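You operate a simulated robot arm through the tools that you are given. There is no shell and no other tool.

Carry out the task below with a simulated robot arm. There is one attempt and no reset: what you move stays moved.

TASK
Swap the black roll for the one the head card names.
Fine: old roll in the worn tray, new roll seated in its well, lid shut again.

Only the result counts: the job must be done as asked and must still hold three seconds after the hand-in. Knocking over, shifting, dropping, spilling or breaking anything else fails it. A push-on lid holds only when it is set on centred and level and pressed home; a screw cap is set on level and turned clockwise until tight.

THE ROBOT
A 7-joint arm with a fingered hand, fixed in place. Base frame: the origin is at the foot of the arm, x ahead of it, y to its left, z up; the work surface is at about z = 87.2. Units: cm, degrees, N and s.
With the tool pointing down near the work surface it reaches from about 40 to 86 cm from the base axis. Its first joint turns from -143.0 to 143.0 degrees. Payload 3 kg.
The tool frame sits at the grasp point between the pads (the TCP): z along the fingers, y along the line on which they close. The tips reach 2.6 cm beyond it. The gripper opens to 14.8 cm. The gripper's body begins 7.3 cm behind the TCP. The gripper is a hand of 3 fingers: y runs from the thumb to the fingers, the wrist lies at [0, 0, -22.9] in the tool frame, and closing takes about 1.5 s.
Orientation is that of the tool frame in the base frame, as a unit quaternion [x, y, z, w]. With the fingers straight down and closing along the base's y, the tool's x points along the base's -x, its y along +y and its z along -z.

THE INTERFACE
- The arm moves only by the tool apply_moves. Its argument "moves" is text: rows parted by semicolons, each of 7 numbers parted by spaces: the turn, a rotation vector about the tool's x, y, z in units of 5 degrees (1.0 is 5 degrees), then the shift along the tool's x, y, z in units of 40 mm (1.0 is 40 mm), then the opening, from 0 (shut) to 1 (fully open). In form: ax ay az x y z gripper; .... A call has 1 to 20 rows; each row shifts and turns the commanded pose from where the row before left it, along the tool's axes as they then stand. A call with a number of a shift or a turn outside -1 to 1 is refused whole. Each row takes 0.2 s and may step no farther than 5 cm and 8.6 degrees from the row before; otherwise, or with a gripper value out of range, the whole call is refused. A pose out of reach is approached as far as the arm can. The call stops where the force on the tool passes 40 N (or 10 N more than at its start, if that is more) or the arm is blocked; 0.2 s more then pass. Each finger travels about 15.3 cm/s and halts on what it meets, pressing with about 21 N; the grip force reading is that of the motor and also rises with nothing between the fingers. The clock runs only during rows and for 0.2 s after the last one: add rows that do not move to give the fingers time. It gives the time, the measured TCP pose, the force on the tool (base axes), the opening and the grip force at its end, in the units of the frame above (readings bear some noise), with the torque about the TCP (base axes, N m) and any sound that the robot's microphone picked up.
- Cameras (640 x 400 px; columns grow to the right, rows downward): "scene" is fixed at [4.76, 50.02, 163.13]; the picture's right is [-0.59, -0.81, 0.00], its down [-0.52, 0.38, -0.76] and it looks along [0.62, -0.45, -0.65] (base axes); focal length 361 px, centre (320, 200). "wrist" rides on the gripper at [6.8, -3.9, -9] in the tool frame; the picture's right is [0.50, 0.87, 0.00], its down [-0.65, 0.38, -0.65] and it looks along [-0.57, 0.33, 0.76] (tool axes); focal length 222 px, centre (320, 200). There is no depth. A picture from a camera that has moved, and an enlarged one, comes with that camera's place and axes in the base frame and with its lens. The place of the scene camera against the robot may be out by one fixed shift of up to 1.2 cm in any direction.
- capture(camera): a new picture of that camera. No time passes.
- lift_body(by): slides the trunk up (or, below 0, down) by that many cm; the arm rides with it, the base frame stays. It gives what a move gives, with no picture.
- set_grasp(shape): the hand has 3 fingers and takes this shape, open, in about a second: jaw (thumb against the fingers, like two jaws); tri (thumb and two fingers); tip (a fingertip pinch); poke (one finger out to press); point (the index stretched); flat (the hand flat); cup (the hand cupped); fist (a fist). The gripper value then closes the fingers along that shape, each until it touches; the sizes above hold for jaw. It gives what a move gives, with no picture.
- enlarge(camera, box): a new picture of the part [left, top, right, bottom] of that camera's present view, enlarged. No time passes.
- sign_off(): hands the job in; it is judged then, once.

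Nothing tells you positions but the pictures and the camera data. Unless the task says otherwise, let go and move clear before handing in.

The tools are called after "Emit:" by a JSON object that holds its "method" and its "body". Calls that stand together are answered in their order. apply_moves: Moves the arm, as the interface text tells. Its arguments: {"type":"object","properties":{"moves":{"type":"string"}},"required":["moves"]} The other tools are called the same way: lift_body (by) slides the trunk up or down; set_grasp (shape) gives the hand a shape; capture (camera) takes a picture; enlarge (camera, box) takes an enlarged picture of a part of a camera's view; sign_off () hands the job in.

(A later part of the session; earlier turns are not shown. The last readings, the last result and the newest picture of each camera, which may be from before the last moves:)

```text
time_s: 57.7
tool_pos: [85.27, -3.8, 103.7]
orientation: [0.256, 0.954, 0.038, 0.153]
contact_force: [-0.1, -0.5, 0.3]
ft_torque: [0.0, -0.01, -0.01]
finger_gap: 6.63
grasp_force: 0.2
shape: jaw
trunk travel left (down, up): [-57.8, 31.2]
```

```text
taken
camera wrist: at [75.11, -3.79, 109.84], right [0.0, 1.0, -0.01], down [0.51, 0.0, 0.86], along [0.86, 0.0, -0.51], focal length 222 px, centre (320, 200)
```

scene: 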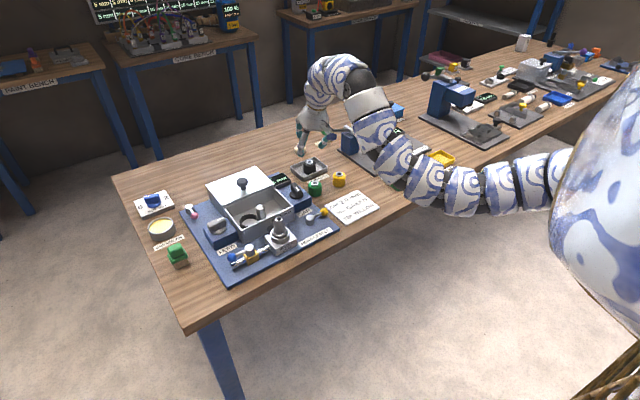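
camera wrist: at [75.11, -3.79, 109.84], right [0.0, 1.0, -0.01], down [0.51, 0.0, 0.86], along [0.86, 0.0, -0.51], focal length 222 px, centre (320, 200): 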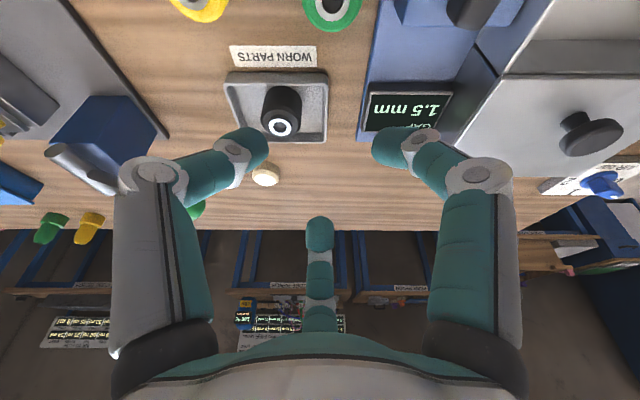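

The black roll is well inside the tray. Now I'll rotate the hand back to the orientation used at the box.

Emit:
{"method": "apply_moves", "body": {"moves": "-0.268 0.155 -0.951 0 0 0 0.45; -0.268 0.155 -0.951 0 0 0 0.45; -0.268 0.155 -0.951 0 0 0 0.45; -0.268 0.155 -0.951 0 0 0 0.45; -0.268 0.155 -0.951 0 0 0 0.45; -0.268 0.155 -0.951 0 0 0 0.45; -0.268 0.155 -0.951 0 0 0 0.45; -0.268 0.155 -0.951 0 0 0 0.45; -0.268 0.155 -0.951 0 0 0 0.45; -0.268 0.155 -0.951 0 0 0 0.45; -0.268 0.155 -0.951 0 0 0 0.45; -0.268 0.155 -0.951 0 0 0 0.45; -0.268 0.155 -0.951 0 0 0 0.45; -0.268 0.155 -0.951 0 0 0 0.45; -0.268 0.155 -0.951 0 0 0 0.45; -0.268 0.155 -0.951 0 0 0 0.45; -0.268 0.155 -0.951 0 0 0 0.45; -0.268 0.155 -0.951 0 0 0 0.45"}}

Emit:
{"method": "capture", "body": {"camera": "scene"}}

Emit:
{"method": "capture", "body": {"camera": "wrist"}}

```text
time_s: 61.5
tool_pos: [85.32, -3.79, 103.64]
orientation: [-0.494, 0.856, 0.133, 0.077]
contact_force: [-0.3, -0.8, -0.1]
ft_torque: [0.04, 0.02, 0.0]
finger_gap: 6.61
grasp_force: 0.1
shape: jaw
trunk travel left (down, up): [-57.8, 31.2]
```

```text
taken
```

scene: 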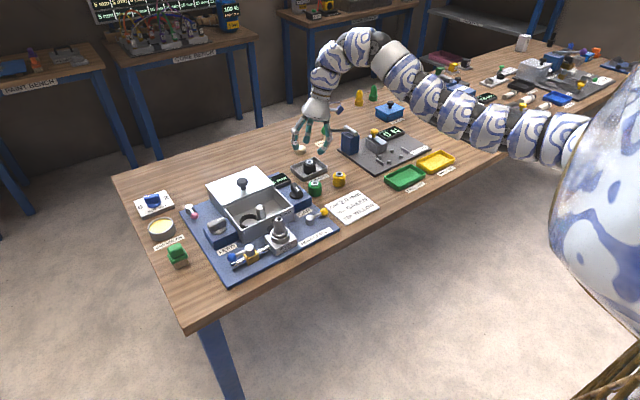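

```text
taken
camera wrist: at [85.29, -14.07, 109.88], right [-1.0, 0.0, 0.0], down [0.0, 0.52, 0.85], along [0.0, 0.85, -0.52], focal length 222 px, centre (320, 200)
```

wrist: 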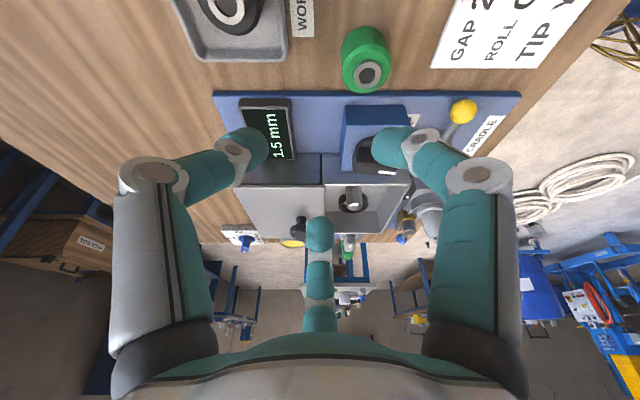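

The elbow is back up and all trays are untouched. I'll hover above the green roll to locate it precisely.

Emit:
{"method": "apply_moves", "body": {"moves": "0 0 0 0.525 0.318 0.706 0.45; 0 0 0 0.525 0.318 0.706 0.45; 0 0 0 0 0 0 0.45"}}

Emit:
{"method": "capture", "body": {"camera": "wrist"}}

Emit:
{"method": "enlarge", "body": {"camera": "wrist", "box": [220, 90, 420, 230]}}

Emit:
{"method": "enlarge", "body": {"camera": "scene", "box": [270, 120, 370, 210]}}

```text
time_s: 62.3
tool_pos: [82.37, -4.09, 97.72]
orientation: [-0.495, 0.855, 0.133, 0.077]
contact_force: [0.4, -0.6, 0.5]
ft_torque: [0.0, 0.02, 0.01]
finger_gap: 6.64
grasp_force: 0.0
shape: jaw
out of reach, approached as far as the arm can: row 2
trunk travel left (down, up): [-57.8, 31.2]
```

```text
taken
camera wrist: at [82.29, -14.37, 103.95], right [-1.0, 0.0, 0.0], down [0.0, 0.52, 0.85], along [0.0, 0.85, -0.52], focal length 222 px, centre (320, 200)
```

wrist: 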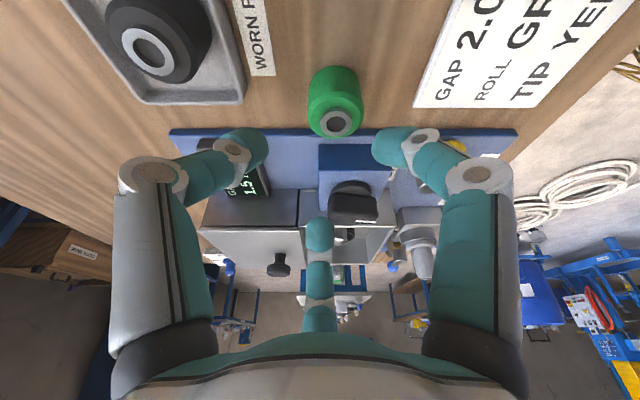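

```text
2.86 times, centred on (320, 160) of wrist
camera zoom: at [82.29, -14.37, 103.95], right [-1.0, 0.0, 0.0], down [0.0, 0.52, 0.85], along [0.0, 0.85, -0.52], focal length 635 px, centre (320, 314)
```

zoom: 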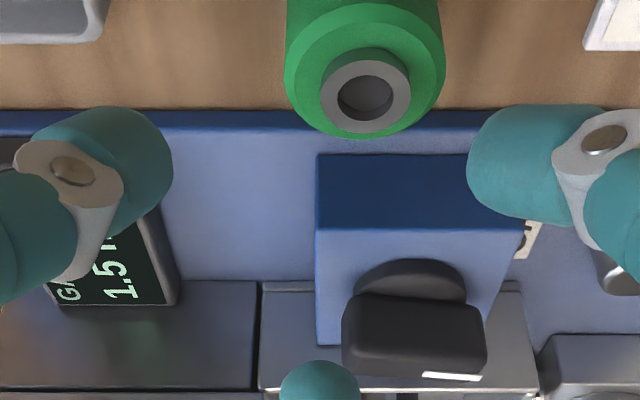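

```text
4.44 times, centred on (320, 165) of scene
camera zoom: at [4.76, 50.02, 163.13], right [-0.59, -0.81, 0.0], down [-0.52, 0.38, -0.76], along [0.62, -0.45, -0.65], focal length 1604 px, centre (320, 356)
```

zoom: 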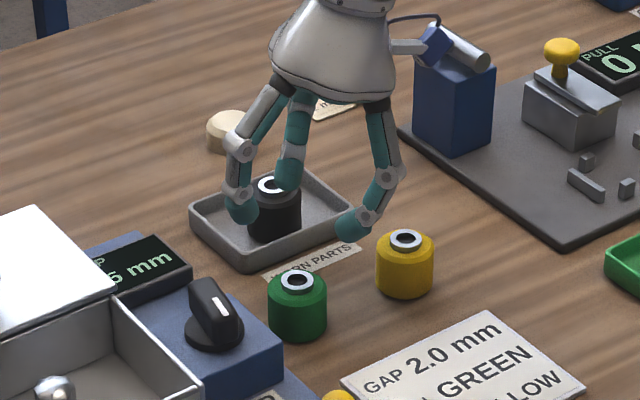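

Green hub is at about (81.2, −3.55). The arm hit a joint limit here because the trunk is low, so I'll raise the trunk 10 cm and re-approach.

Emit:
{"method": "lift_body", "body": {"by": 10}}

Emit:
{"method": "apply_moves", "body": {"moves": "0 0 0 0.25 0.25 0 0.45; 0 0 0 0.134 -0.078 0.476 0.45; 0 0 0 0.134 -0.078 0.476 0.45; 0 0 0 0.134 -0.078 0.476 0.45; 0 0 0 0 0 0 0.45"}}

Emit:
{"method": "capture", "body": {"camera": "wrist"}}

```text
time_s: 63.6
tool_pos: [82.39, -4.13, 107.71]
orientation: [-0.494, 0.856, 0.133, 0.078]
contact_force: [-0.7, 0.7, -0.1]
ft_torque: [-0.01, -0.02, 0.02]
finger_gap: 6.66
grasp_force: 0.2
shape: jaw
trunk travel left (down, up): [-67.8, 21.2]
```

```text
time_s: 64.8
tool_pos: [82.23, -4.31, 101.86]
orientation: [-0.494, 0.856, 0.133, 0.077]
contact_force: [0.3, -0.1, -0.2]
ft_torque: [0.02, -0.02, -0.01]
finger_gap: 6.64
grasp_force: 0.0
shape: jaw
out of reach, approached as far as the arm can: row 1
trunk travel left (down, up): [-67.8, 21.2]
```

```text
taken
camera wrist: at [82.24, -14.55, 108.07], right [-1.0, 0.0, 0.0], down [0.0, 0.52, 0.85], along [0.0, 0.85, -0.52], focal length 222 px, centre (320, 200)
```

wrist: 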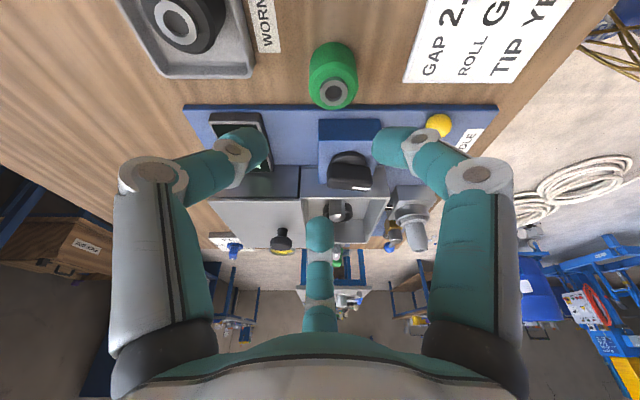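

Emit:
{"method": "apply_moves", "body": {"moves": "0 0 0 0.106 0.112 -0.012 0.45; 0 0 0 0.106 0.112 -0.012 0.45; 0 0 0 0 0 0 0.45"}}

```text
time_s: 65.6
tool_pos: [80.94, -4.59, 101.86]
orientation: [-0.494, 0.856, 0.134, 0.077]
contact_force: [0.7, -0.4, -0.6]
ft_torque: [0.01, 0.01, 0.01]
finger_gap: 6.66
grasp_force: 0.1
shape: jaw
trunk travel left (down, up): [-67.8, 21.2]
```

Now reachable. I'll descend to just above the green roll and check alignment.

Emit:
{"method": "apply_moves", "body": {"moves": "0 0 0 0.134 -0.078 0.476 0.42; 0 0 0 0.134 -0.078 0.476 0.42; 0 0 0 0.134 -0.078 0.476 0.42; 0 0 0 0.067 -0.039 0.238 0.4; 0 0 0 0 0 0 0.4"}}

Emit:
{"method": "enlarge", "body": {"camera": "wrist", "box": [220, 90, 420, 230]}}

Emit:
{"method": "enlarge", "body": {"camera": "scene", "box": [270, 130, 370, 220]}}

```text
time_s: 66.8
tool_pos: [81.04, -4.61, 94.84]
orientation: [-0.494, 0.856, 0.133, 0.079]
contact_force: [-0.3, 0.3, -0.4]
ft_torque: [-0.02, 0.04, 0.03]
finger_gap: 5.94
grasp_force: 0.2
shape: jaw
trunk travel left (down, up): [-67.8, 21.2]
```

```text
2.86 times, centred on (320, 160) of wrist
camera zoom: at [81.02, -14.83, 101.09], right [-1.0, 0.0, 0.0], down [0.0, 0.52, 0.85], along [0.0, 0.85, -0.52], focal length 635 px, centre (320, 314)
```

zoom: 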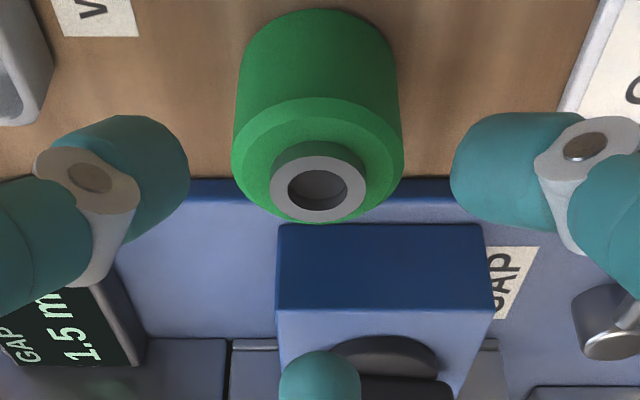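

```text
4.44 times, centred on (320, 175) of scene
camera zoom: at [4.76, 50.02, 163.13], right [-0.59, -0.81, 0.0], down [-0.52, 0.38, -0.76], along [0.62, -0.45, -0.65], focal length 1604 px, centre (320, 311)
```

zoom: 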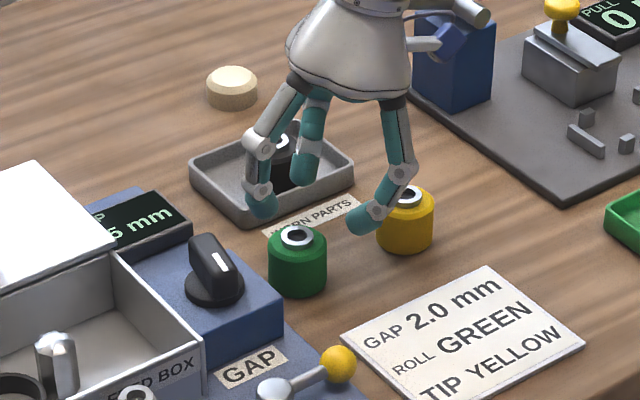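

Aligned: green at about (81.05, −3.8). I'll descend, stopping with the tips about a centimetre above the table.

Emit:
{"method": "apply_moves", "body": {"moves": "0 0 0 0.078 -0.045 0.217 0.4; 0 0 0 0.078 -0.045 0.217 0.4; 0 0 0 0.078 -0.045 0.217 0.4; 0 0 0 0.078 -0.045 0.217 0.4; 0 0 0 0 0 0 0.4"}}

Emit:
{"method": "enlarge", "body": {"camera": "wrist", "box": [220, 90, 420, 230]}}

Emit:
{"method": "enlarge", "body": {"camera": "scene", "box": [270, 130, 370, 220]}}

```text
time_s: 68.0
tool_pos: [81.0, -4.89, 91.09]
orientation: [-0.493, 0.856, 0.134, 0.077]
contact_force: [-1.0, 0.2, 2.7]
ft_torque: [0.09, -0.01, 0.0]
finger_gap: 5.99
grasp_force: 0.1
shape: jaw
trunk travel left (down, up): [-67.8, 21.2]
```

```text
2.86 times, centred on (320, 160) of wrist
camera zoom: at [81.04, -15.14, 97.27], right [-1.0, 0.0, 0.0], down [0.0, 0.52, 0.85], along [0.0, 0.85, -0.52], focal length 635 px, centre (320, 314)
```

zoom: 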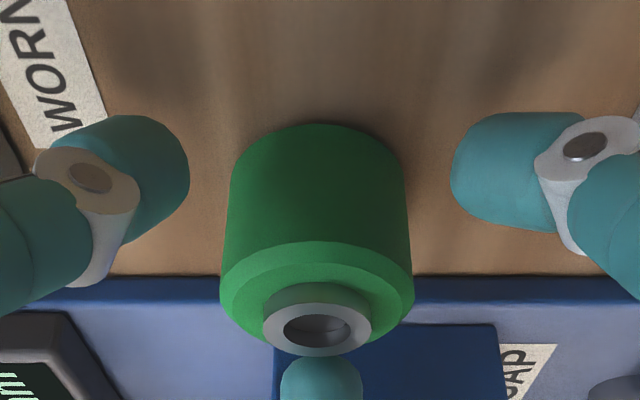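

```text
4.44 times, centred on (320, 175) of scene
camera zoom: at [4.76, 50.02, 163.13], right [-0.59, -0.81, 0.0], down [-0.52, 0.38, -0.76], along [0.62, -0.45, -0.65], focal length 1604 px, centre (320, 311)
```

zoom: 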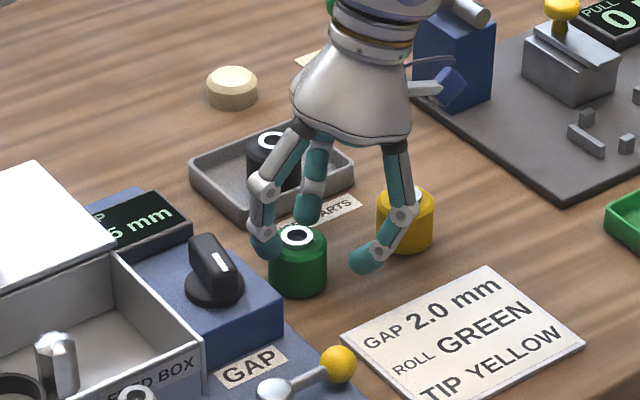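

Combining views, the green hub is lower and further left than I assumed: about (81.1, −2.9, 90.2), so the far finger touched it. I'll lift slightly, shift +y by 0.75 cm, and descend again.

Emit:
{"method": "apply_moves", "body": {"moves": "0 0 0 -0.067 0.039 -0.238 0.42; 0 0 0 -0.154 0.089 0.058 0.42; 0 0 0 0 0 0 0.42"}}

Emit:
{"method": "enlarge", "body": {"camera": "wrist", "box": [220, 90, 420, 230]}}

Emit:
{"method": "enlarge", "body": {"camera": "scene", "box": [270, 130, 370, 220]}}

```text
time_s: 68.8
tool_pos: [81.17, -4.25, 92.21]
orientation: [-0.494, 0.855, 0.133, 0.078]
contact_force: [-0.5, 0.1, -0.3]
ft_torque: [-0.04, 0.0, 0.01]
finger_gap: 6.16
grasp_force: 0.1
shape: jaw
trunk travel left (down, up): [-67.8, 21.2]
```

```text
2.86 times, centred on (320, 160) of wrist
camera zoom: at [81.09, -14.49, 98.29], right [-1.0, 0.0, 0.0], down [0.0, 0.52, 0.85], along [0.0, 0.85, -0.52], focal length 635 px, centre (320, 314)
```

zoom: 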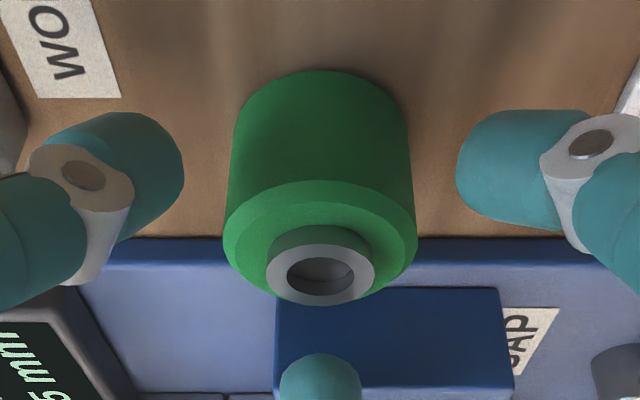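

```text
4.44 times, centred on (320, 175) of scene
camera zoom: at [4.76, 50.02, 163.13], right [-0.59, -0.81, 0.0], down [-0.52, 0.38, -0.76], along [0.62, -0.45, -0.65], focal length 1604 px, centre (320, 311)
```

zoom: 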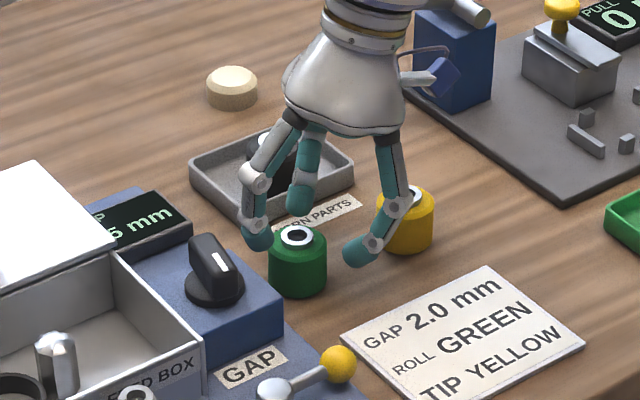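

Emit:
{"method": "apply_moves", "body": {"moves": "0 0 0 0.045 -0.026 0.194 0.42; 0 0 0 0.045 -0.026 0.194 0.42; 0 0 0 0 0 0 0.42"}}

Emit:
{"method": "enlarge", "body": {"camera": "wrist", "box": [220, 90, 420, 230]}}

Emit:
{"method": "enlarge", "body": {"camera": "scene", "box": [270, 130, 370, 220]}}

```text
time_s: 69.6
tool_pos: [81.15, -3.96, 90.43]
orientation: [-0.493, 0.856, 0.133, 0.079]
contact_force: [0.8, -0.5, 0.5]
ft_torque: [0.01, -0.03, 0.04]
finger_gap: 6.17
grasp_force: 0.1
shape: jaw
trunk travel left (down, up): [-67.8, 21.2]
```

```text
2.86 times, centred on (320, 160) of wrist
camera zoom: at [81.07, -14.27, 96.63], right [-1.0, 0.0, 0.0], down [0.0, 0.52, 0.85], along [0.0, 0.85, -0.52], focal length 635 px, centre (320, 314)
```

zoom: 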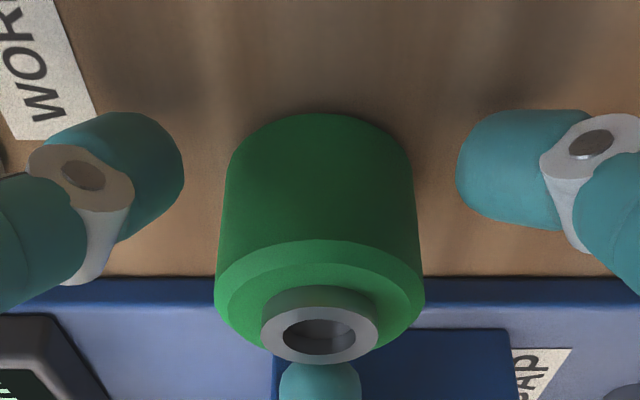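

```text
4.44 times, centred on (320, 175) of scene
camera zoom: at [4.76, 50.02, 163.13], right [-0.59, -0.81, 0.0], down [-0.52, 0.38, -0.76], along [0.62, -0.45, -0.65], focal length 1604 px, centre (320, 311)
```

zoom: 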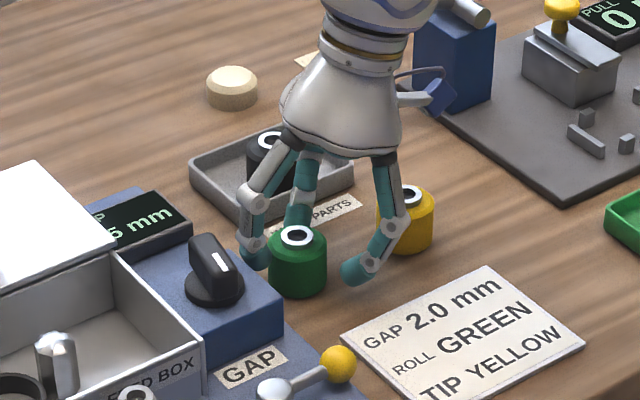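

No contact and the geometry matches the black-roll grasp. Closing now.

Emit:
{"method": "apply_moves", "body": {"moves": "0 0 0 0 0 0 0.3; 0 0 0 0 0 0 0.2; 0 0 0 0 0 0 0.1; 0 0 0 0 0 0 0; 0 0 0 0 0 0 0; 0 0 0 0 0 0 0; 0 0 0 0 0 0 0"}}

Emit:
{"method": "enlarge", "body": {"camera": "wrist", "box": [220, 90, 420, 230]}}

Emit:
{"method": "enlarge", "body": {"camera": "scene", "box": [270, 130, 370, 220]}}

```text
time_s: 71.2
tool_pos: [81.13, -3.95, 90.48]
orientation: [-0.495, 0.855, 0.134, 0.077]
contact_force: [0.0, -0.2, 1.0]
ft_torque: [-0.06, 0.01, 0.01]
finger_gap: 3.91
grasp_force: 21.0
shape: jaw
trunk travel left (down, up): [-67.8, 21.2]
```

```text
2.86 times, centred on (320, 160) of wrist
camera zoom: at [81.05, -14.27, 96.64], right [-1.0, 0.0, 0.0], down [0.0, 0.52, 0.85], along [0.0, 0.85, -0.52], focal length 635 px, centre (320, 314)
```

zoom: 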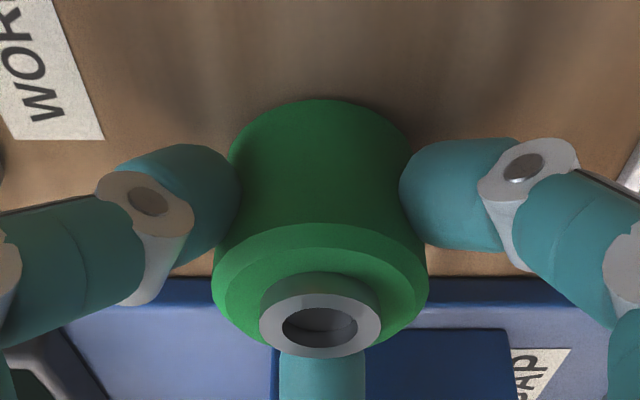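

```text
4.44 times, centred on (320, 175) of scene
camera zoom: at [4.76, 50.02, 163.13], right [-0.59, -0.81, 0.0], down [-0.52, 0.38, -0.76], along [0.62, -0.45, -0.65], focal length 1604 px, centre (320, 311)
```

zoom: 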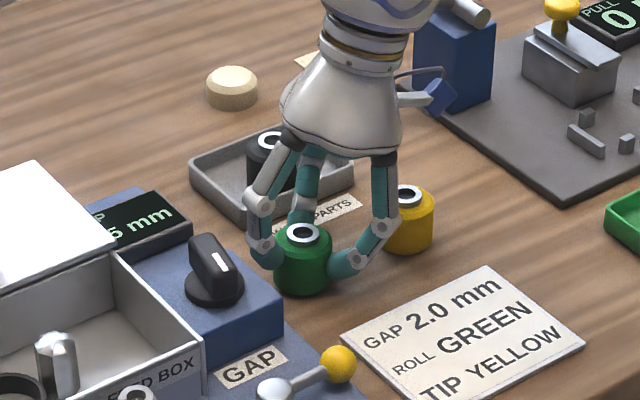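

Gripped (gap 3.9 cm). Lifting straight up and checking whether the roll is upright in the hand.

Emit:
{"method": "apply_moves", "body": {"moves": "0 0 0 -0.034 0.02 -0.119 0; 0 0 0 -0.067 0.039 -0.238 0; 0 0 0 -0.067 0.039 -0.238 0; 0 0 0 -0.134 0.078 -0.476 0; 0 0 0 -0.134 0.078 -0.476 0; 0 0 0 -0.134 0.078 -0.476 0; 0 0 0 -0.134 0.078 -0.476 0; 0 0 0 0 0 0 0"}}

Emit:
{"method": "enlarge", "body": {"camera": "wrist", "box": [220, 90, 420, 230]}}

Emit:
{"method": "enlarge", "body": {"camera": "scene", "box": [270, 110, 370, 200]}}

```text
time_s: 73.0
tool_pos: [81.15, -3.97, 101.07]
orientation: [-0.494, 0.856, 0.133, 0.077]
contact_force: [0.5, -0.1, -1.0]
ft_torque: [0.01, -0.02, 0.01]
finger_gap: 3.9
grasp_force: 21.0
shape: jaw
trunk travel left (down, up): [-67.8, 21.2]
```

```text
2.86 times, centred on (320, 160) of wrist
camera zoom: at [81.04, -14.23, 107.19], right [-1.0, 0.0, 0.0], down [0.0, 0.52, 0.85], along [0.0, 0.85, -0.52], focal length 635 px, centre (320, 314)
```

zoom: 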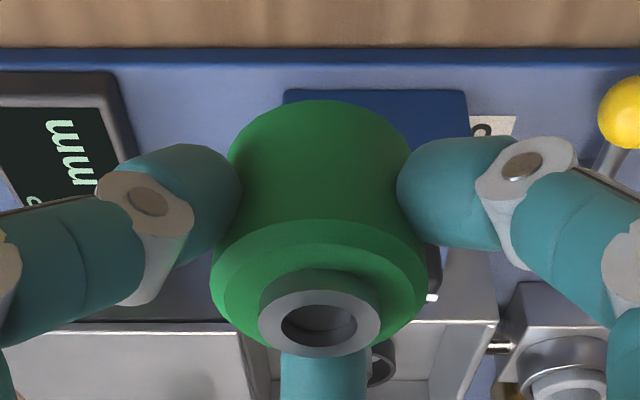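

```text
4.44 times, centred on (320, 155) of scene
camera zoom: at [4.76, 50.02, 163.13], right [-0.59, -0.81, 0.0], down [-0.52, 0.38, -0.76], along [0.62, -0.45, -0.65], focal length 1604 px, centre (320, 400)
```

zoom: 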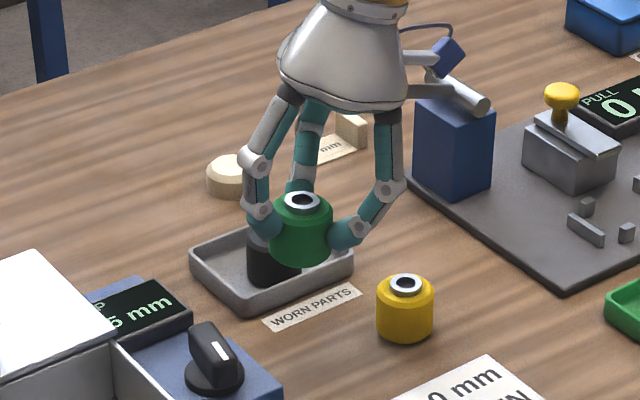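

The green roll is held. I'll carry it toward the box, pausing part-way to view the empty well.

Emit:
{"method": "apply_moves", "body": {"moves": "0 0 0 -0.378 0.296 0.1545 0; 0 0 0 -0.378 0.296 0.1545 0; 0 0 0 -0.378 0.296 0.1545 0; 0 0 0 -0.378 0.296 0.1545 0; 0 0 0 -0.378 0.296 0.1545 0; 0 0 0 -0.378 0.296 0.1545 0; 0 0 0 -0.378 0.296 0.1545 0; 0 0 0 -0.378 0.296 0.1545 0; 0 0 0 0 0 0 0"}}

Emit:
{"method": "capture", "body": {"camera": "wrist"}}

Emit:
{"method": "enlarge", "body": {"camera": "scene", "box": [205, 130, 325, 230]}}

```text
time_s: 75.0
tool_pos: [78.87, 11.98, 100.88]
orientation: [-0.494, 0.855, 0.133, 0.078]
contact_force: [0.5, 0.0, 0.4]
ft_torque: [-0.02, -0.01, -0.01]
finger_gap: 3.89
grasp_force: 21.1
shape: jaw
trunk travel left (down, up): [-67.8, 21.2]
```

```text
taken
camera wrist: at [78.92, 1.73, 107.04], right [-1.0, 0.0, 0.0], down [0.0, 0.52, 0.85], along [0.0, 0.85, -0.52], focal length 222 px, centre (320, 200)
```

wrist: 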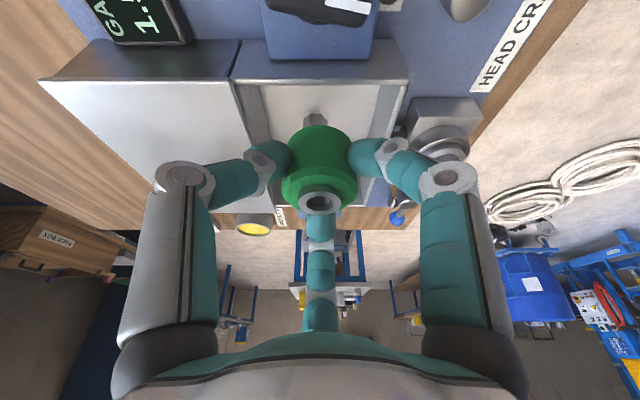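

```text
4.00 times, centred on (265, 180) of scene
camera zoom: at [4.76, 50.02, 163.13], right [-0.59, -0.81, 0.0], down [-0.52, 0.38, -0.76], along [0.62, -0.45, -0.65], focal length 1443 px, centre (540, 280)
```

zoom: 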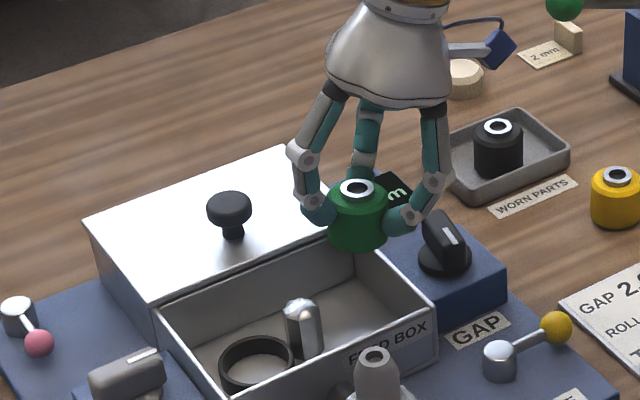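

In the scene view the well ring is centred near (79.0, 22.05) with its top at z≈89.9. I'll move the roll above it and lower to just above the rim.

Emit:
{"method": "apply_moves", "body": {"moves": "0 0 0 -0.327 0.18 0.121 0; 0 0 0 -0.327 0.18 0.121 0; 0 0 0 -0.327 0.18 0.121 0; 0 0 0 -0.327 0.18 0.121 0; 0 0 0 -0.327 0.18 0.121 0; 0 0 0 -0.327 0.18 0.121 0; 0 0 0 0 0 0 0; 0 0 0 0.1 -0.058 0.357 0; 0 0 0 0.1 -0.058 0.357 0; 0 0 0 0.1 -0.058 0.357 0; 0 0 0 0 0 0 0"}}

Emit:
{"method": "enlarge", "body": {"camera": "wrist", "box": [220, 90, 420, 230]}}

Emit:
{"method": "enlarge", "body": {"camera": "scene", "box": [215, 160, 295, 230]}}

```text
time_s: 77.4
tool_pos: [79.16, 21.43, 96.48]
orientation: [-0.494, 0.855, 0.134, 0.078]
contact_force: [-0.4, -0.1, -1.4]
ft_torque: [0.01, -0.04, 0.01]
finger_gap: 3.87
grasp_force: 21.0
shape: jaw
trunk travel left (down, up): [-67.8, 21.2]
```

```text
2.86 times, centred on (320, 160) of wrist
camera zoom: at [79.06, 11.23, 102.61], right [-1.0, 0.0, 0.0], down [0.0, 0.52, 0.85], along [0.0, 0.85, -0.52], focal length 635 px, centre (320, 314)
```

zoom: 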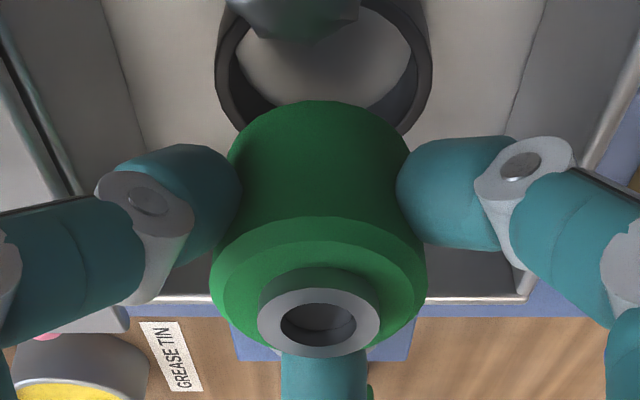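

```text
5.71 times, centred on (255, 195) of scene
camera zoom: at [4.76, 50.02, 163.13], right [-0.59, -0.81, 0.0], down [-0.52, 0.38, -0.76], along [0.62, -0.45, -0.65], focal length 2062 px, centre (691, 229)
```

zoom: 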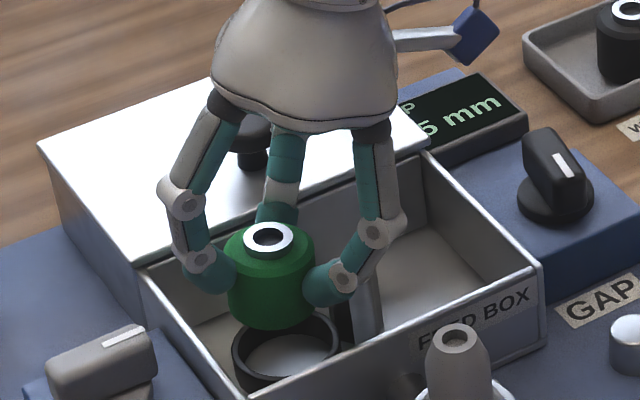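

The roll hovers over the ring. I'll zoom further to measure the offset between roll and ring precisely.

Emit:
{"method": "enlarge", "body": {"camera": "scene", "box": [238, 185, 282, 212]}}

Emit:
{"method": "enlarge", "body": {"camera": "wrist", "box": [270, 80, 370, 160]}}

```text
14.55 times, centred on (260, 198) of scene
camera zoom: at [4.76, 50.02, 163.13], right [-0.59, -0.81, 0.0], down [-0.52, 0.38, -0.76], along [0.62, -0.45, -0.65], focal length 5248 px, centre (1193, 222)
```

zoom: 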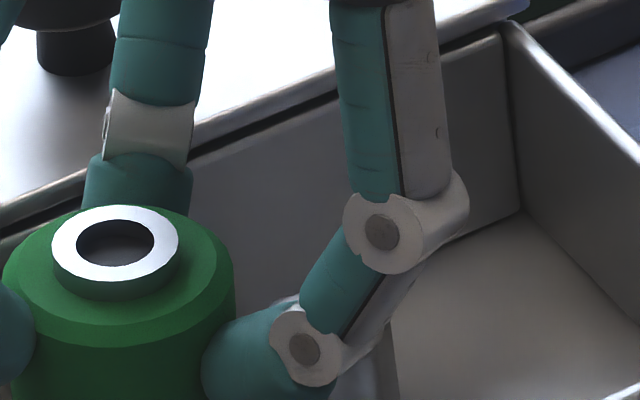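

```text
5.00 times, centred on (320, 120) of wrist
camera zoom: at [79.06, 11.23, 102.61], right [-1.0, 0.0, 0.0], down [0.0, 0.52, 0.85], along [0.0, 0.85, -0.52], focal length 1111 px, centre (320, 600)
```

zoom: 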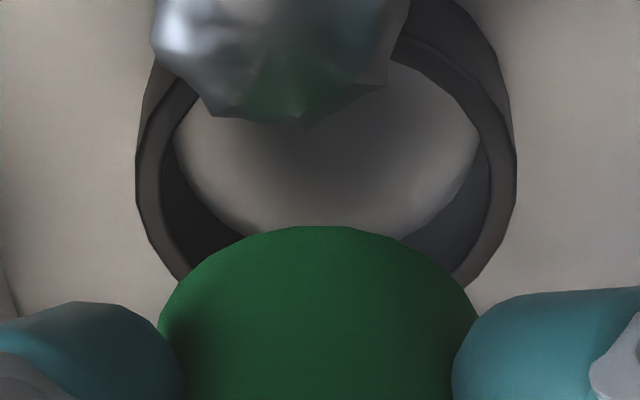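

Emit:
{"method": "enlarge", "body": {"camera": "scene", "box": [236, 205, 280, 232]}}

```text
14.55 times, centred on (258, 218) of scene
camera zoom: at [4.76, 50.02, 163.13], right [-0.59, -0.81, 0.0], down [-0.52, 0.38, -0.76], along [0.62, -0.45, -0.65], focal length 5248 px, centre (1222, -69)
```

zoom: 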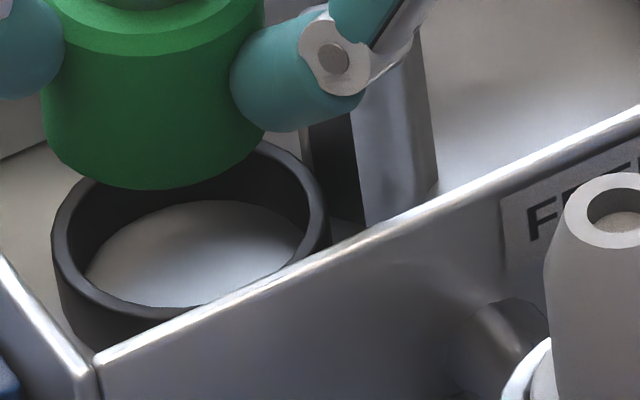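

The roll leans about 5° (bottom toward +y) and its base needs to move slightly −x/−y. I'll untilt the hand 4°, shift 1 mm, and lower to just above the ring.

Emit:
{"method": "apply_moves", "body": {"moves": "0.4 0.693 0 0 0 0 0; 0 0 0 0.034 0.01 -0.006 0; 0 0 0 0.045 -0.026 0.21 0; 0 0 0 0.045 -0.026 0.21 0; 0 0 0 0.045 -0.026 0.21 0; 0 0 0 0 0 0 0"}}

Emit:
{"method": "enlarge", "body": {"camera": "scene", "box": [236, 195, 280, 225]}}

Emit:
{"method": "enlarge", "body": {"camera": "wrist", "box": [250, 80, 390, 180]}}

```text
time_s: 78.8
tool_pos: [78.99, 21.39, 93.73]
orientation: [-0.496, 0.86, 0.103, 0.06]
contact_force: [0.2, 0.5, -0.5]
ft_torque: [0.0, -0.02, -0.04]
finger_gap: 3.86
grasp_force: 21.4
shape: jaw
trunk travel left (down, up): [-67.8, 21.2]
```

```text
13.33 times, centred on (258, 210) of scene
camera zoom: at [4.76, 50.02, 163.13], right [-0.59, -0.81, 0.0], down [-0.52, 0.38, -0.76], along [0.62, -0.45, -0.65], focal length 4811 px, centre (1147, 67)
```

zoom: 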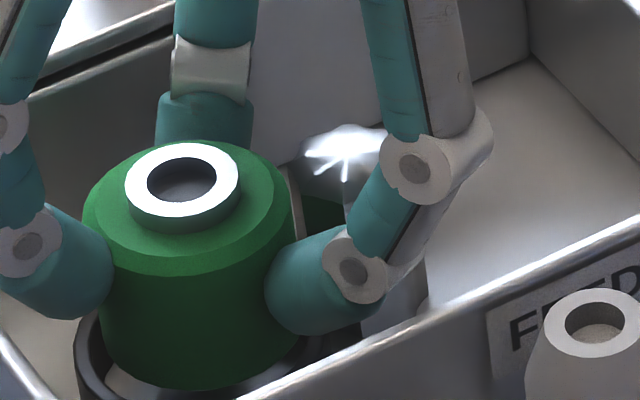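

```text
4.00 times, centred on (320, 130) of wrist
camera zoom: at [78.98, 11.59, 100.71], right [-1.0, 0.0, 0.0], down [0.0, 0.58, 0.81], along [0.0, 0.81, -0.58], focal length 888 px, centre (320, 480)
```

zoom: 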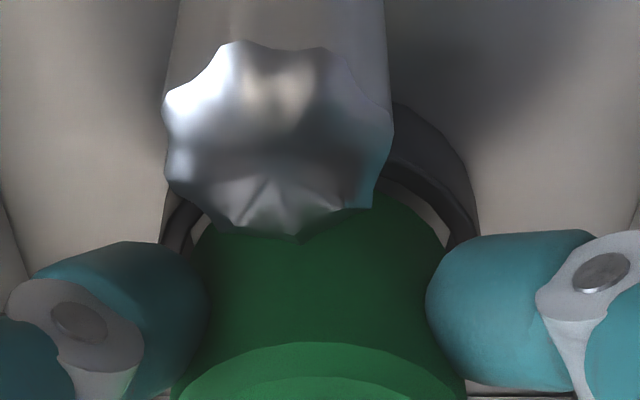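

Roll and ring now line up in both views. I'll lower the last bit in small steps watching the force.

Emit:
{"method": "apply_moves", "body": {"moves": "0 0 0 0.013 -0.0076 0.0606 0; 0 0 0 0.013 -0.0076 0.0606 0; 0 0 0 0 0 0 0"}}

Emit:
{"method": "enlarge", "body": {"camera": "scene", "box": [236, 195, 280, 225]}}

```text
time_s: 79.6
tool_pos: [78.91, 21.41, 93.4]
orientation: [-0.497, 0.86, 0.103, 0.061]
contact_force: [-0.8, 0.3, -0.1]
ft_torque: [-0.01, -0.01, -0.07]
finger_gap: 3.88
grasp_force: 21.1
shape: jaw
trunk travel left (down, up): [-67.8, 21.2]
```

```text
13.33 times, centred on (258, 210) of scene
camera zoom: at [4.76, 50.02, 163.13], right [-0.59, -0.81, 0.0], down [-0.52, 0.38, -0.76], along [0.62, -0.45, -0.65], focal length 4811 px, centre (1147, 67)
```

zoom: 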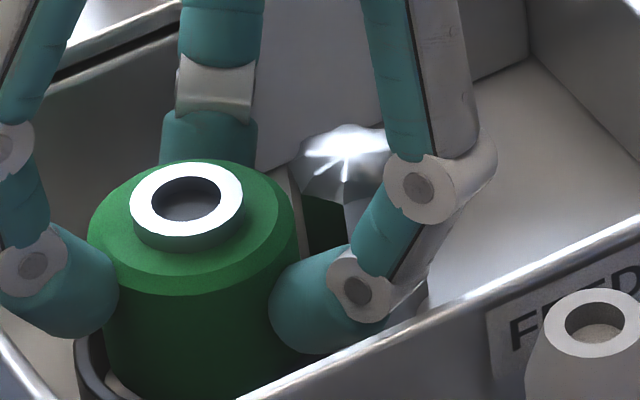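

Emit:
{"method": "apply_moves", "body": {"moves": "0 0 0 0.013 -0.0076 0.0606 0; 0 0 0 0.013 -0.0076 0.0606 0; 0 0 0 0 0 0 0"}}

Emit:
{"method": "enlarge", "body": {"camera": "scene", "box": [236, 195, 280, 225]}}

Emit:
{"method": "enlarge", "body": {"camera": "wrist", "box": [250, 80, 390, 180]}}

```text
time_s: 80.4
tool_pos: [78.97, 21.31, 92.84]
orientation: [-0.497, 0.859, 0.103, 0.06]
contact_force: [1.2, 1.8, 1.2]
ft_torque: [0.05, -0.02, 0.01]
finger_gap: 3.85
grasp_force: 20.8
shape: jaw
trunk travel left (down, up): [-67.8, 21.2]
```

```text
13.33 times, centred on (258, 210) of scene
camera zoom: at [4.76, 50.02, 163.13], right [-0.59, -0.81, 0.0], down [-0.52, 0.38, -0.76], along [0.62, -0.45, -0.65], focal length 4811 px, centre (1147, 67)
```

zoom: 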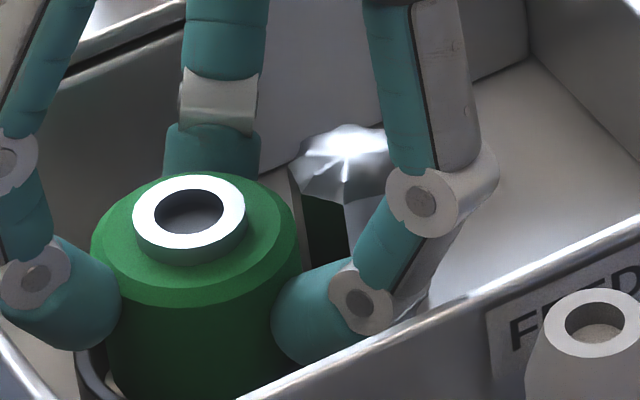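

```text
4.00 times, centred on (320, 130) of wrist
camera zoom: at [78.99, 11.53, 99.74], right [-1.0, 0.0, 0.0], down [0.0, 0.58, 0.81], along [0.0, 0.81, -0.58], focal length 888 px, centre (320, 480)
```

zoom: 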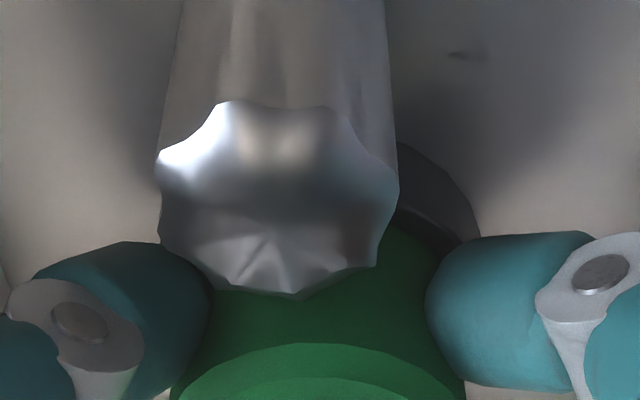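

Emit:
{"method": "apply_moves", "body": {"moves": "0 0 0 0.013 -0.0076 0.0606 0; 0 0 0 0.0065 -0.0038 0.0303 0; 0 0 0 0 0 0 0"}}

Emit:
{"method": "enlarge", "body": {"camera": "scene", "box": [236, 195, 280, 225]}}

```text
time_s: 81.2
tool_pos: [79.08, 21.31, 92.4]
orientation: [-0.496, 0.86, 0.103, 0.06]
contact_force: [1.1, 2.0, 1.7]
ft_torque: [0.06, 0.02, 0.01]
finger_gap: 3.89
grasp_force: 20.8
shape: jaw
trunk travel left (down, up): [-67.8, 21.2]
```

```text
13.33 times, centred on (258, 210) of scene
camera zoom: at [4.76, 50.02, 163.13], right [-0.59, -0.81, 0.0], down [-0.52, 0.38, -0.76], along [0.62, -0.45, -0.65], focal length 4811 px, centre (1147, 67)
```

zoom: 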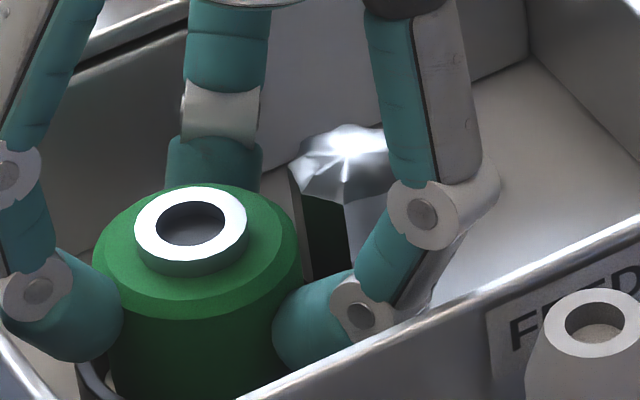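

Emit:
{"method": "apply_moves", "body": {"moves": "0 0 0 0.0105 -0.006 0.0485 0; 0 0 0 0.0105 -0.006 0.0485 0; 0 0 0 0 0 0 0"}}

Emit:
{"method": "enlarge", "body": {"camera": "scene", "box": [236, 195, 280, 225]}}

Emit:
{"method": "enlarge", "body": {"camera": "wrist", "box": [220, 90, 420, 230]}}

```text
time_s: 82.0
tool_pos: [78.9, 21.23, 92.26]
orientation: [-0.497, 0.86, 0.103, 0.062]
contact_force: [0.9, 1.2, 11.1]
ft_torque: [-0.05, 0.1, 0.04]
finger_gap: 3.91
grasp_force: 20.7
shape: jaw
trunk travel left (down, up): [-67.8, 21.2]
```

```text
13.33 times, centred on (258, 210) of scene
camera zoom: at [4.76, 50.02, 163.13], right [-0.59, -0.81, 0.0], down [-0.52, 0.38, -0.76], along [0.62, -0.45, -0.65], focal length 4811 px, centre (1147, 67)
```

zoom: 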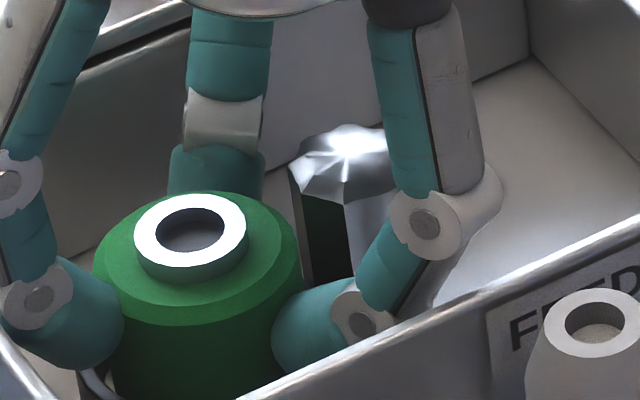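

```text
2.86 times, centred on (320, 160) of wrist
camera zoom: at [79.0, 11.49, 99.09], right [-1.0, 0.0, 0.0], down [0.0, 0.58, 0.82], along [0.0, 0.82, -0.58], focal length 635 px, centre (320, 314)
```

zoom: 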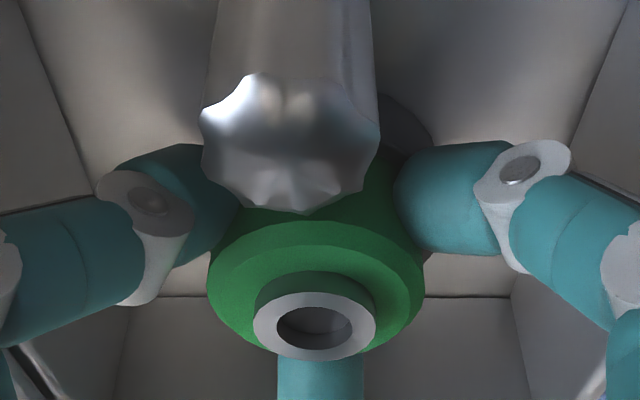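

The force rose to 11 N, centred, so the roll is essentially bottomed in the well. I'll release gently.

Emit:
{"method": "apply_moves", "body": {"moves": "0 0 0 0 0 0 0.27; 0 0 0 0 0 0 0.29; 0 0 0 0 0 0 0.31; 0 0 0 0 0 0 0.33; 0 0 0 0 0 0 0.35; 0 0 0 0 0 0 0.35"}}

Emit:
{"method": "enlarge", "body": {"camera": "scene", "box": [236, 195, 280, 225]}}

Emit:
{"method": "enlarge", "body": {"camera": "wrist", "box": [220, 90, 420, 230]}}

```text
time_s: 83.4
tool_pos: [79.03, 21.21, 92.3]
orientation: [-0.497, 0.859, 0.104, 0.06]
contact_force: [0.5, -3.5, 9.3]
ft_torque: [0.08, 0.02, -0.08]
finger_gap: 4.91
grasp_force: 0.1
shape: jaw
trunk travel left (down, up): [-67.8, 21.2]
```

```text
13.33 times, centred on (258, 210) of scene
camera zoom: at [4.76, 50.02, 163.13], right [-0.59, -0.81, 0.0], down [-0.52, 0.38, -0.76], along [0.62, -0.45, -0.65], focal length 4811 px, centre (1147, 67)
```

zoom: 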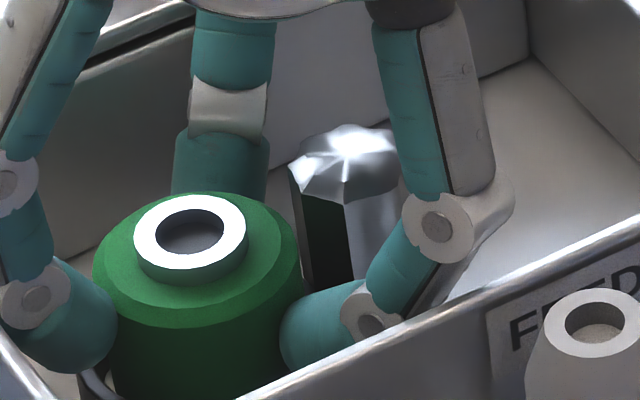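

```text
2.86 times, centred on (320, 160) of wrist
camera zoom: at [78.98, 11.43, 99.04], right [-1.0, 0.0, 0.0], down [0.0, 0.58, 0.81], along [0.0, 0.81, -0.58], focal length 635 px, centre (320, 314)
```

zoom: 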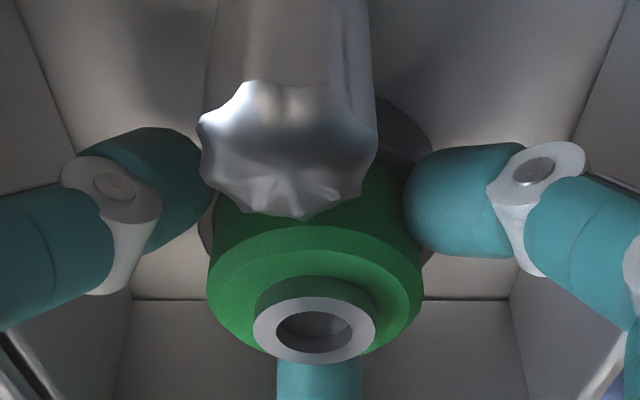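

The roll stays put, with the fingers free of it. I'll rise straight up slowly.

Emit:
{"method": "apply_moves", "body": {"moves": "0 0 0 -0.026 0.015 -0.121 0.36; 0 0 0 -0.026 0.015 -0.121 0.36; 0 0 0 -0.052 0.03 -0.2425 0.36; 0 0 0 -0.052 0.03 -0.2425 0.36; 0 0 0 -0.105 0.06 -0.485 0.36; 0 0 0 -0.105 0.06 -0.485 0.36; 0 0 0 0 0 0 0.36"}}

Emit:
{"method": "enlarge", "body": {"camera": "scene", "box": [236, 195, 280, 225]}}

Emit:
{"method": "enlarge", "body": {"camera": "wrist", "box": [220, 60, 420, 200]}}

```text
time_s: 85.0
tool_pos: [79.13, 21.24, 99.07]
orientation: [-0.496, 0.86, 0.104, 0.061]
contact_force: [0.1, -0.2, 0.3]
ft_torque: [-0.01, -0.02, 0.03]
finger_gap: 5.3
grasp_force: 0.0
shape: jaw
trunk travel left (down, up): [-67.8, 21.2]
```

```text
13.33 times, centred on (258, 210) of scene
camera zoom: at [4.76, 50.02, 163.13], right [-0.59, -0.81, 0.0], down [-0.52, 0.38, -0.76], along [0.62, -0.45, -0.65], focal length 4811 px, centre (1147, 67)
```

zoom: 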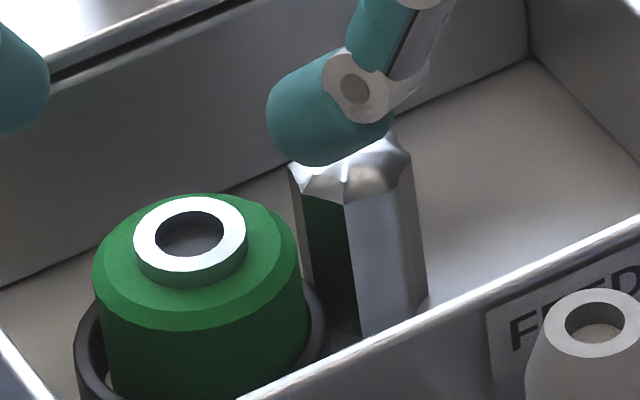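

```text
2.86 times, centred on (320, 130) of wrist
camera zoom: at [79.08, 11.51, 105.89], right [-1.0, 0.0, 0.0], down [0.0, 0.58, 0.81], along [0.0, 0.81, -0.58], focal length 635 px, centre (320, 400)
```

zoom: 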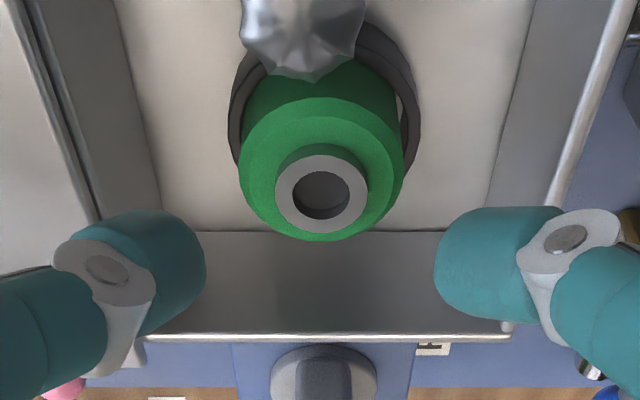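

The green roll sits in the ring. I'll close the fingers and press lightly on its hub to make sure it is fully seated.

Emit:
{"method": "apply_moves", "body": {"moves": "0 0 0 0 0 0 0; 0 0 0 0 0 0 0; 0 0 0 0 0 0 0; 0 0 0 0.105 -0.06 0.485 0; 0 0 0 0.08 -0.045 0.364 0; 0 0 0 0 0 0 0"}}

Emit:
{"method": "enlarge", "body": {"camera": "scene", "box": [225, 175, 285, 225]}}

Emit:
{"method": "enlarge", "body": {"camera": "wrist", "box": [220, 90, 420, 230]}}

```text
time_s: 86.4
tool_pos: [79.08, 21.26, 95.46]
orientation: [-0.496, 0.86, 0.103, 0.061]
contact_force: [-0.4, -0.4, -0.1]
ft_torque: [0.0, 0.02, -0.01]
finger_gap: 0.0
grasp_force: 21.0
shape: jaw
trunk travel left (down, up): [-67.8, 21.2]
```

```text
8.00 times, centred on (255, 200) of scene
camera zoom: at [4.76, 50.02, 163.13], right [-0.59, -0.81, 0.0], down [-0.52, 0.38, -0.76], along [0.62, -0.45, -0.65], focal length 2887 px, centre (840, 200)
```

zoom: 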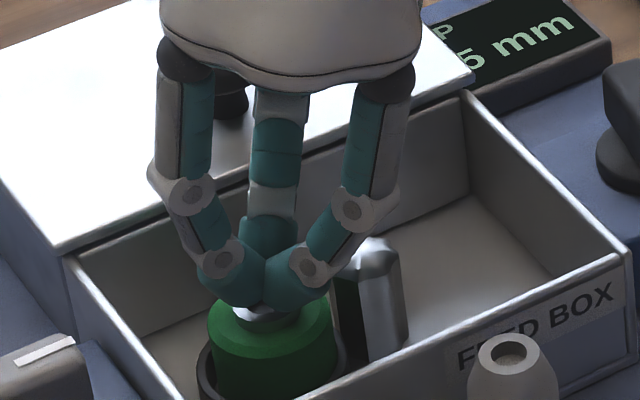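

```text
2.86 times, centred on (320, 160) of wrist
camera zoom: at [79.03, 11.47, 102.36], right [-1.0, 0.0, 0.0], down [0.0, 0.58, 0.81], along [0.0, 0.81, -0.58], focal length 635 px, centre (320, 314)
```

zoom: 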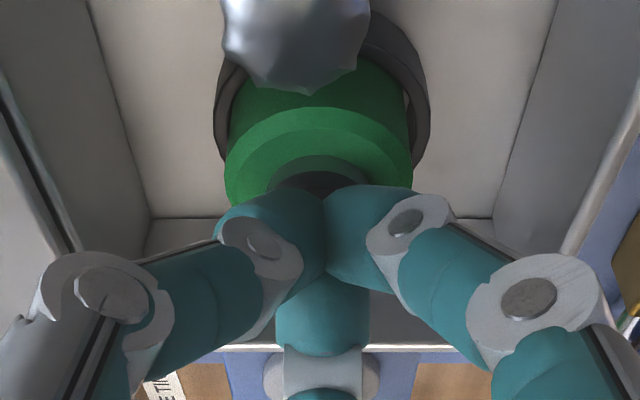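

Emit:
{"method": "apply_moves", "body": {"moves": "0 0 0 0.0105 -0.006 0.0485 0; 0 0 0 0.0105 -0.006 0.0485 0; 0 0 0 0.0105 -0.006 0.0485 0; 0 0 0 0 0 0 0"}}

```text
time_s: 87.4
tool_pos: [78.97, 21.28, 95.19]
orientation: [-0.497, 0.86, 0.103, 0.062]
contact_force: [1.0, -0.2, 14.0]
ft_torque: [-0.05, -0.01, 0.0]
finger_gap: 0.0
grasp_force: 21.2
shape: jaw
trunk travel left (down, up): [-67.8, 21.2]
```

Emit:
{"method": "apply_moves", "body": {"moves": "0 0 0 0.0079 -0.0045 0.0364 0; 0 0 0 0.0079 -0.0045 0.0364 0; 0 0 0 0 0 0 0"}}

Emit:
{"method": "enlarge", "body": {"camera": "scene", "box": [225, 175, 285, 225]}}

```text
time_s: 88.3
tool_pos: [79.06, 21.15, 95.14]
orientation: [-0.497, 0.859, 0.104, 0.063]
contact_force: [-3.4, -3.4, 25.1]
ft_torque: [-0.04, 0.07, 0.0]
finger_gap: 0.0
grasp_force: 20.8
shape: jaw
trunk travel left (down, up): [-67.8, 21.2]
stopped in row 3: the force on the tool passed its limit at 41 N (the readings are from after the stop); the commanded pose is now the measured one
```

```text
8.00 times, centred on (255, 200) of scene
camera zoom: at [4.76, 50.02, 163.13], right [-0.59, -0.81, 0.0], down [-0.52, 0.38, -0.76], along [0.62, -0.45, -0.65], focal length 2887 px, centre (840, 200)
```

zoom: 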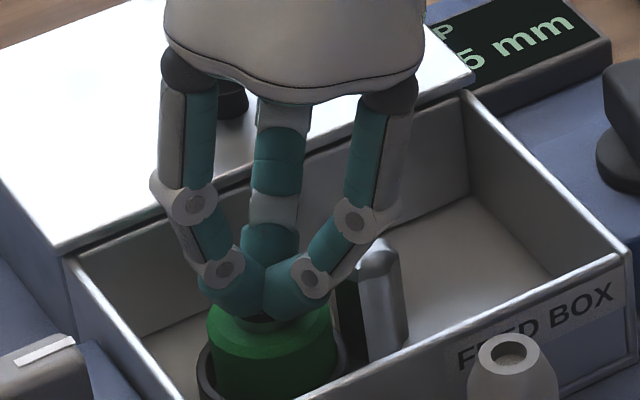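

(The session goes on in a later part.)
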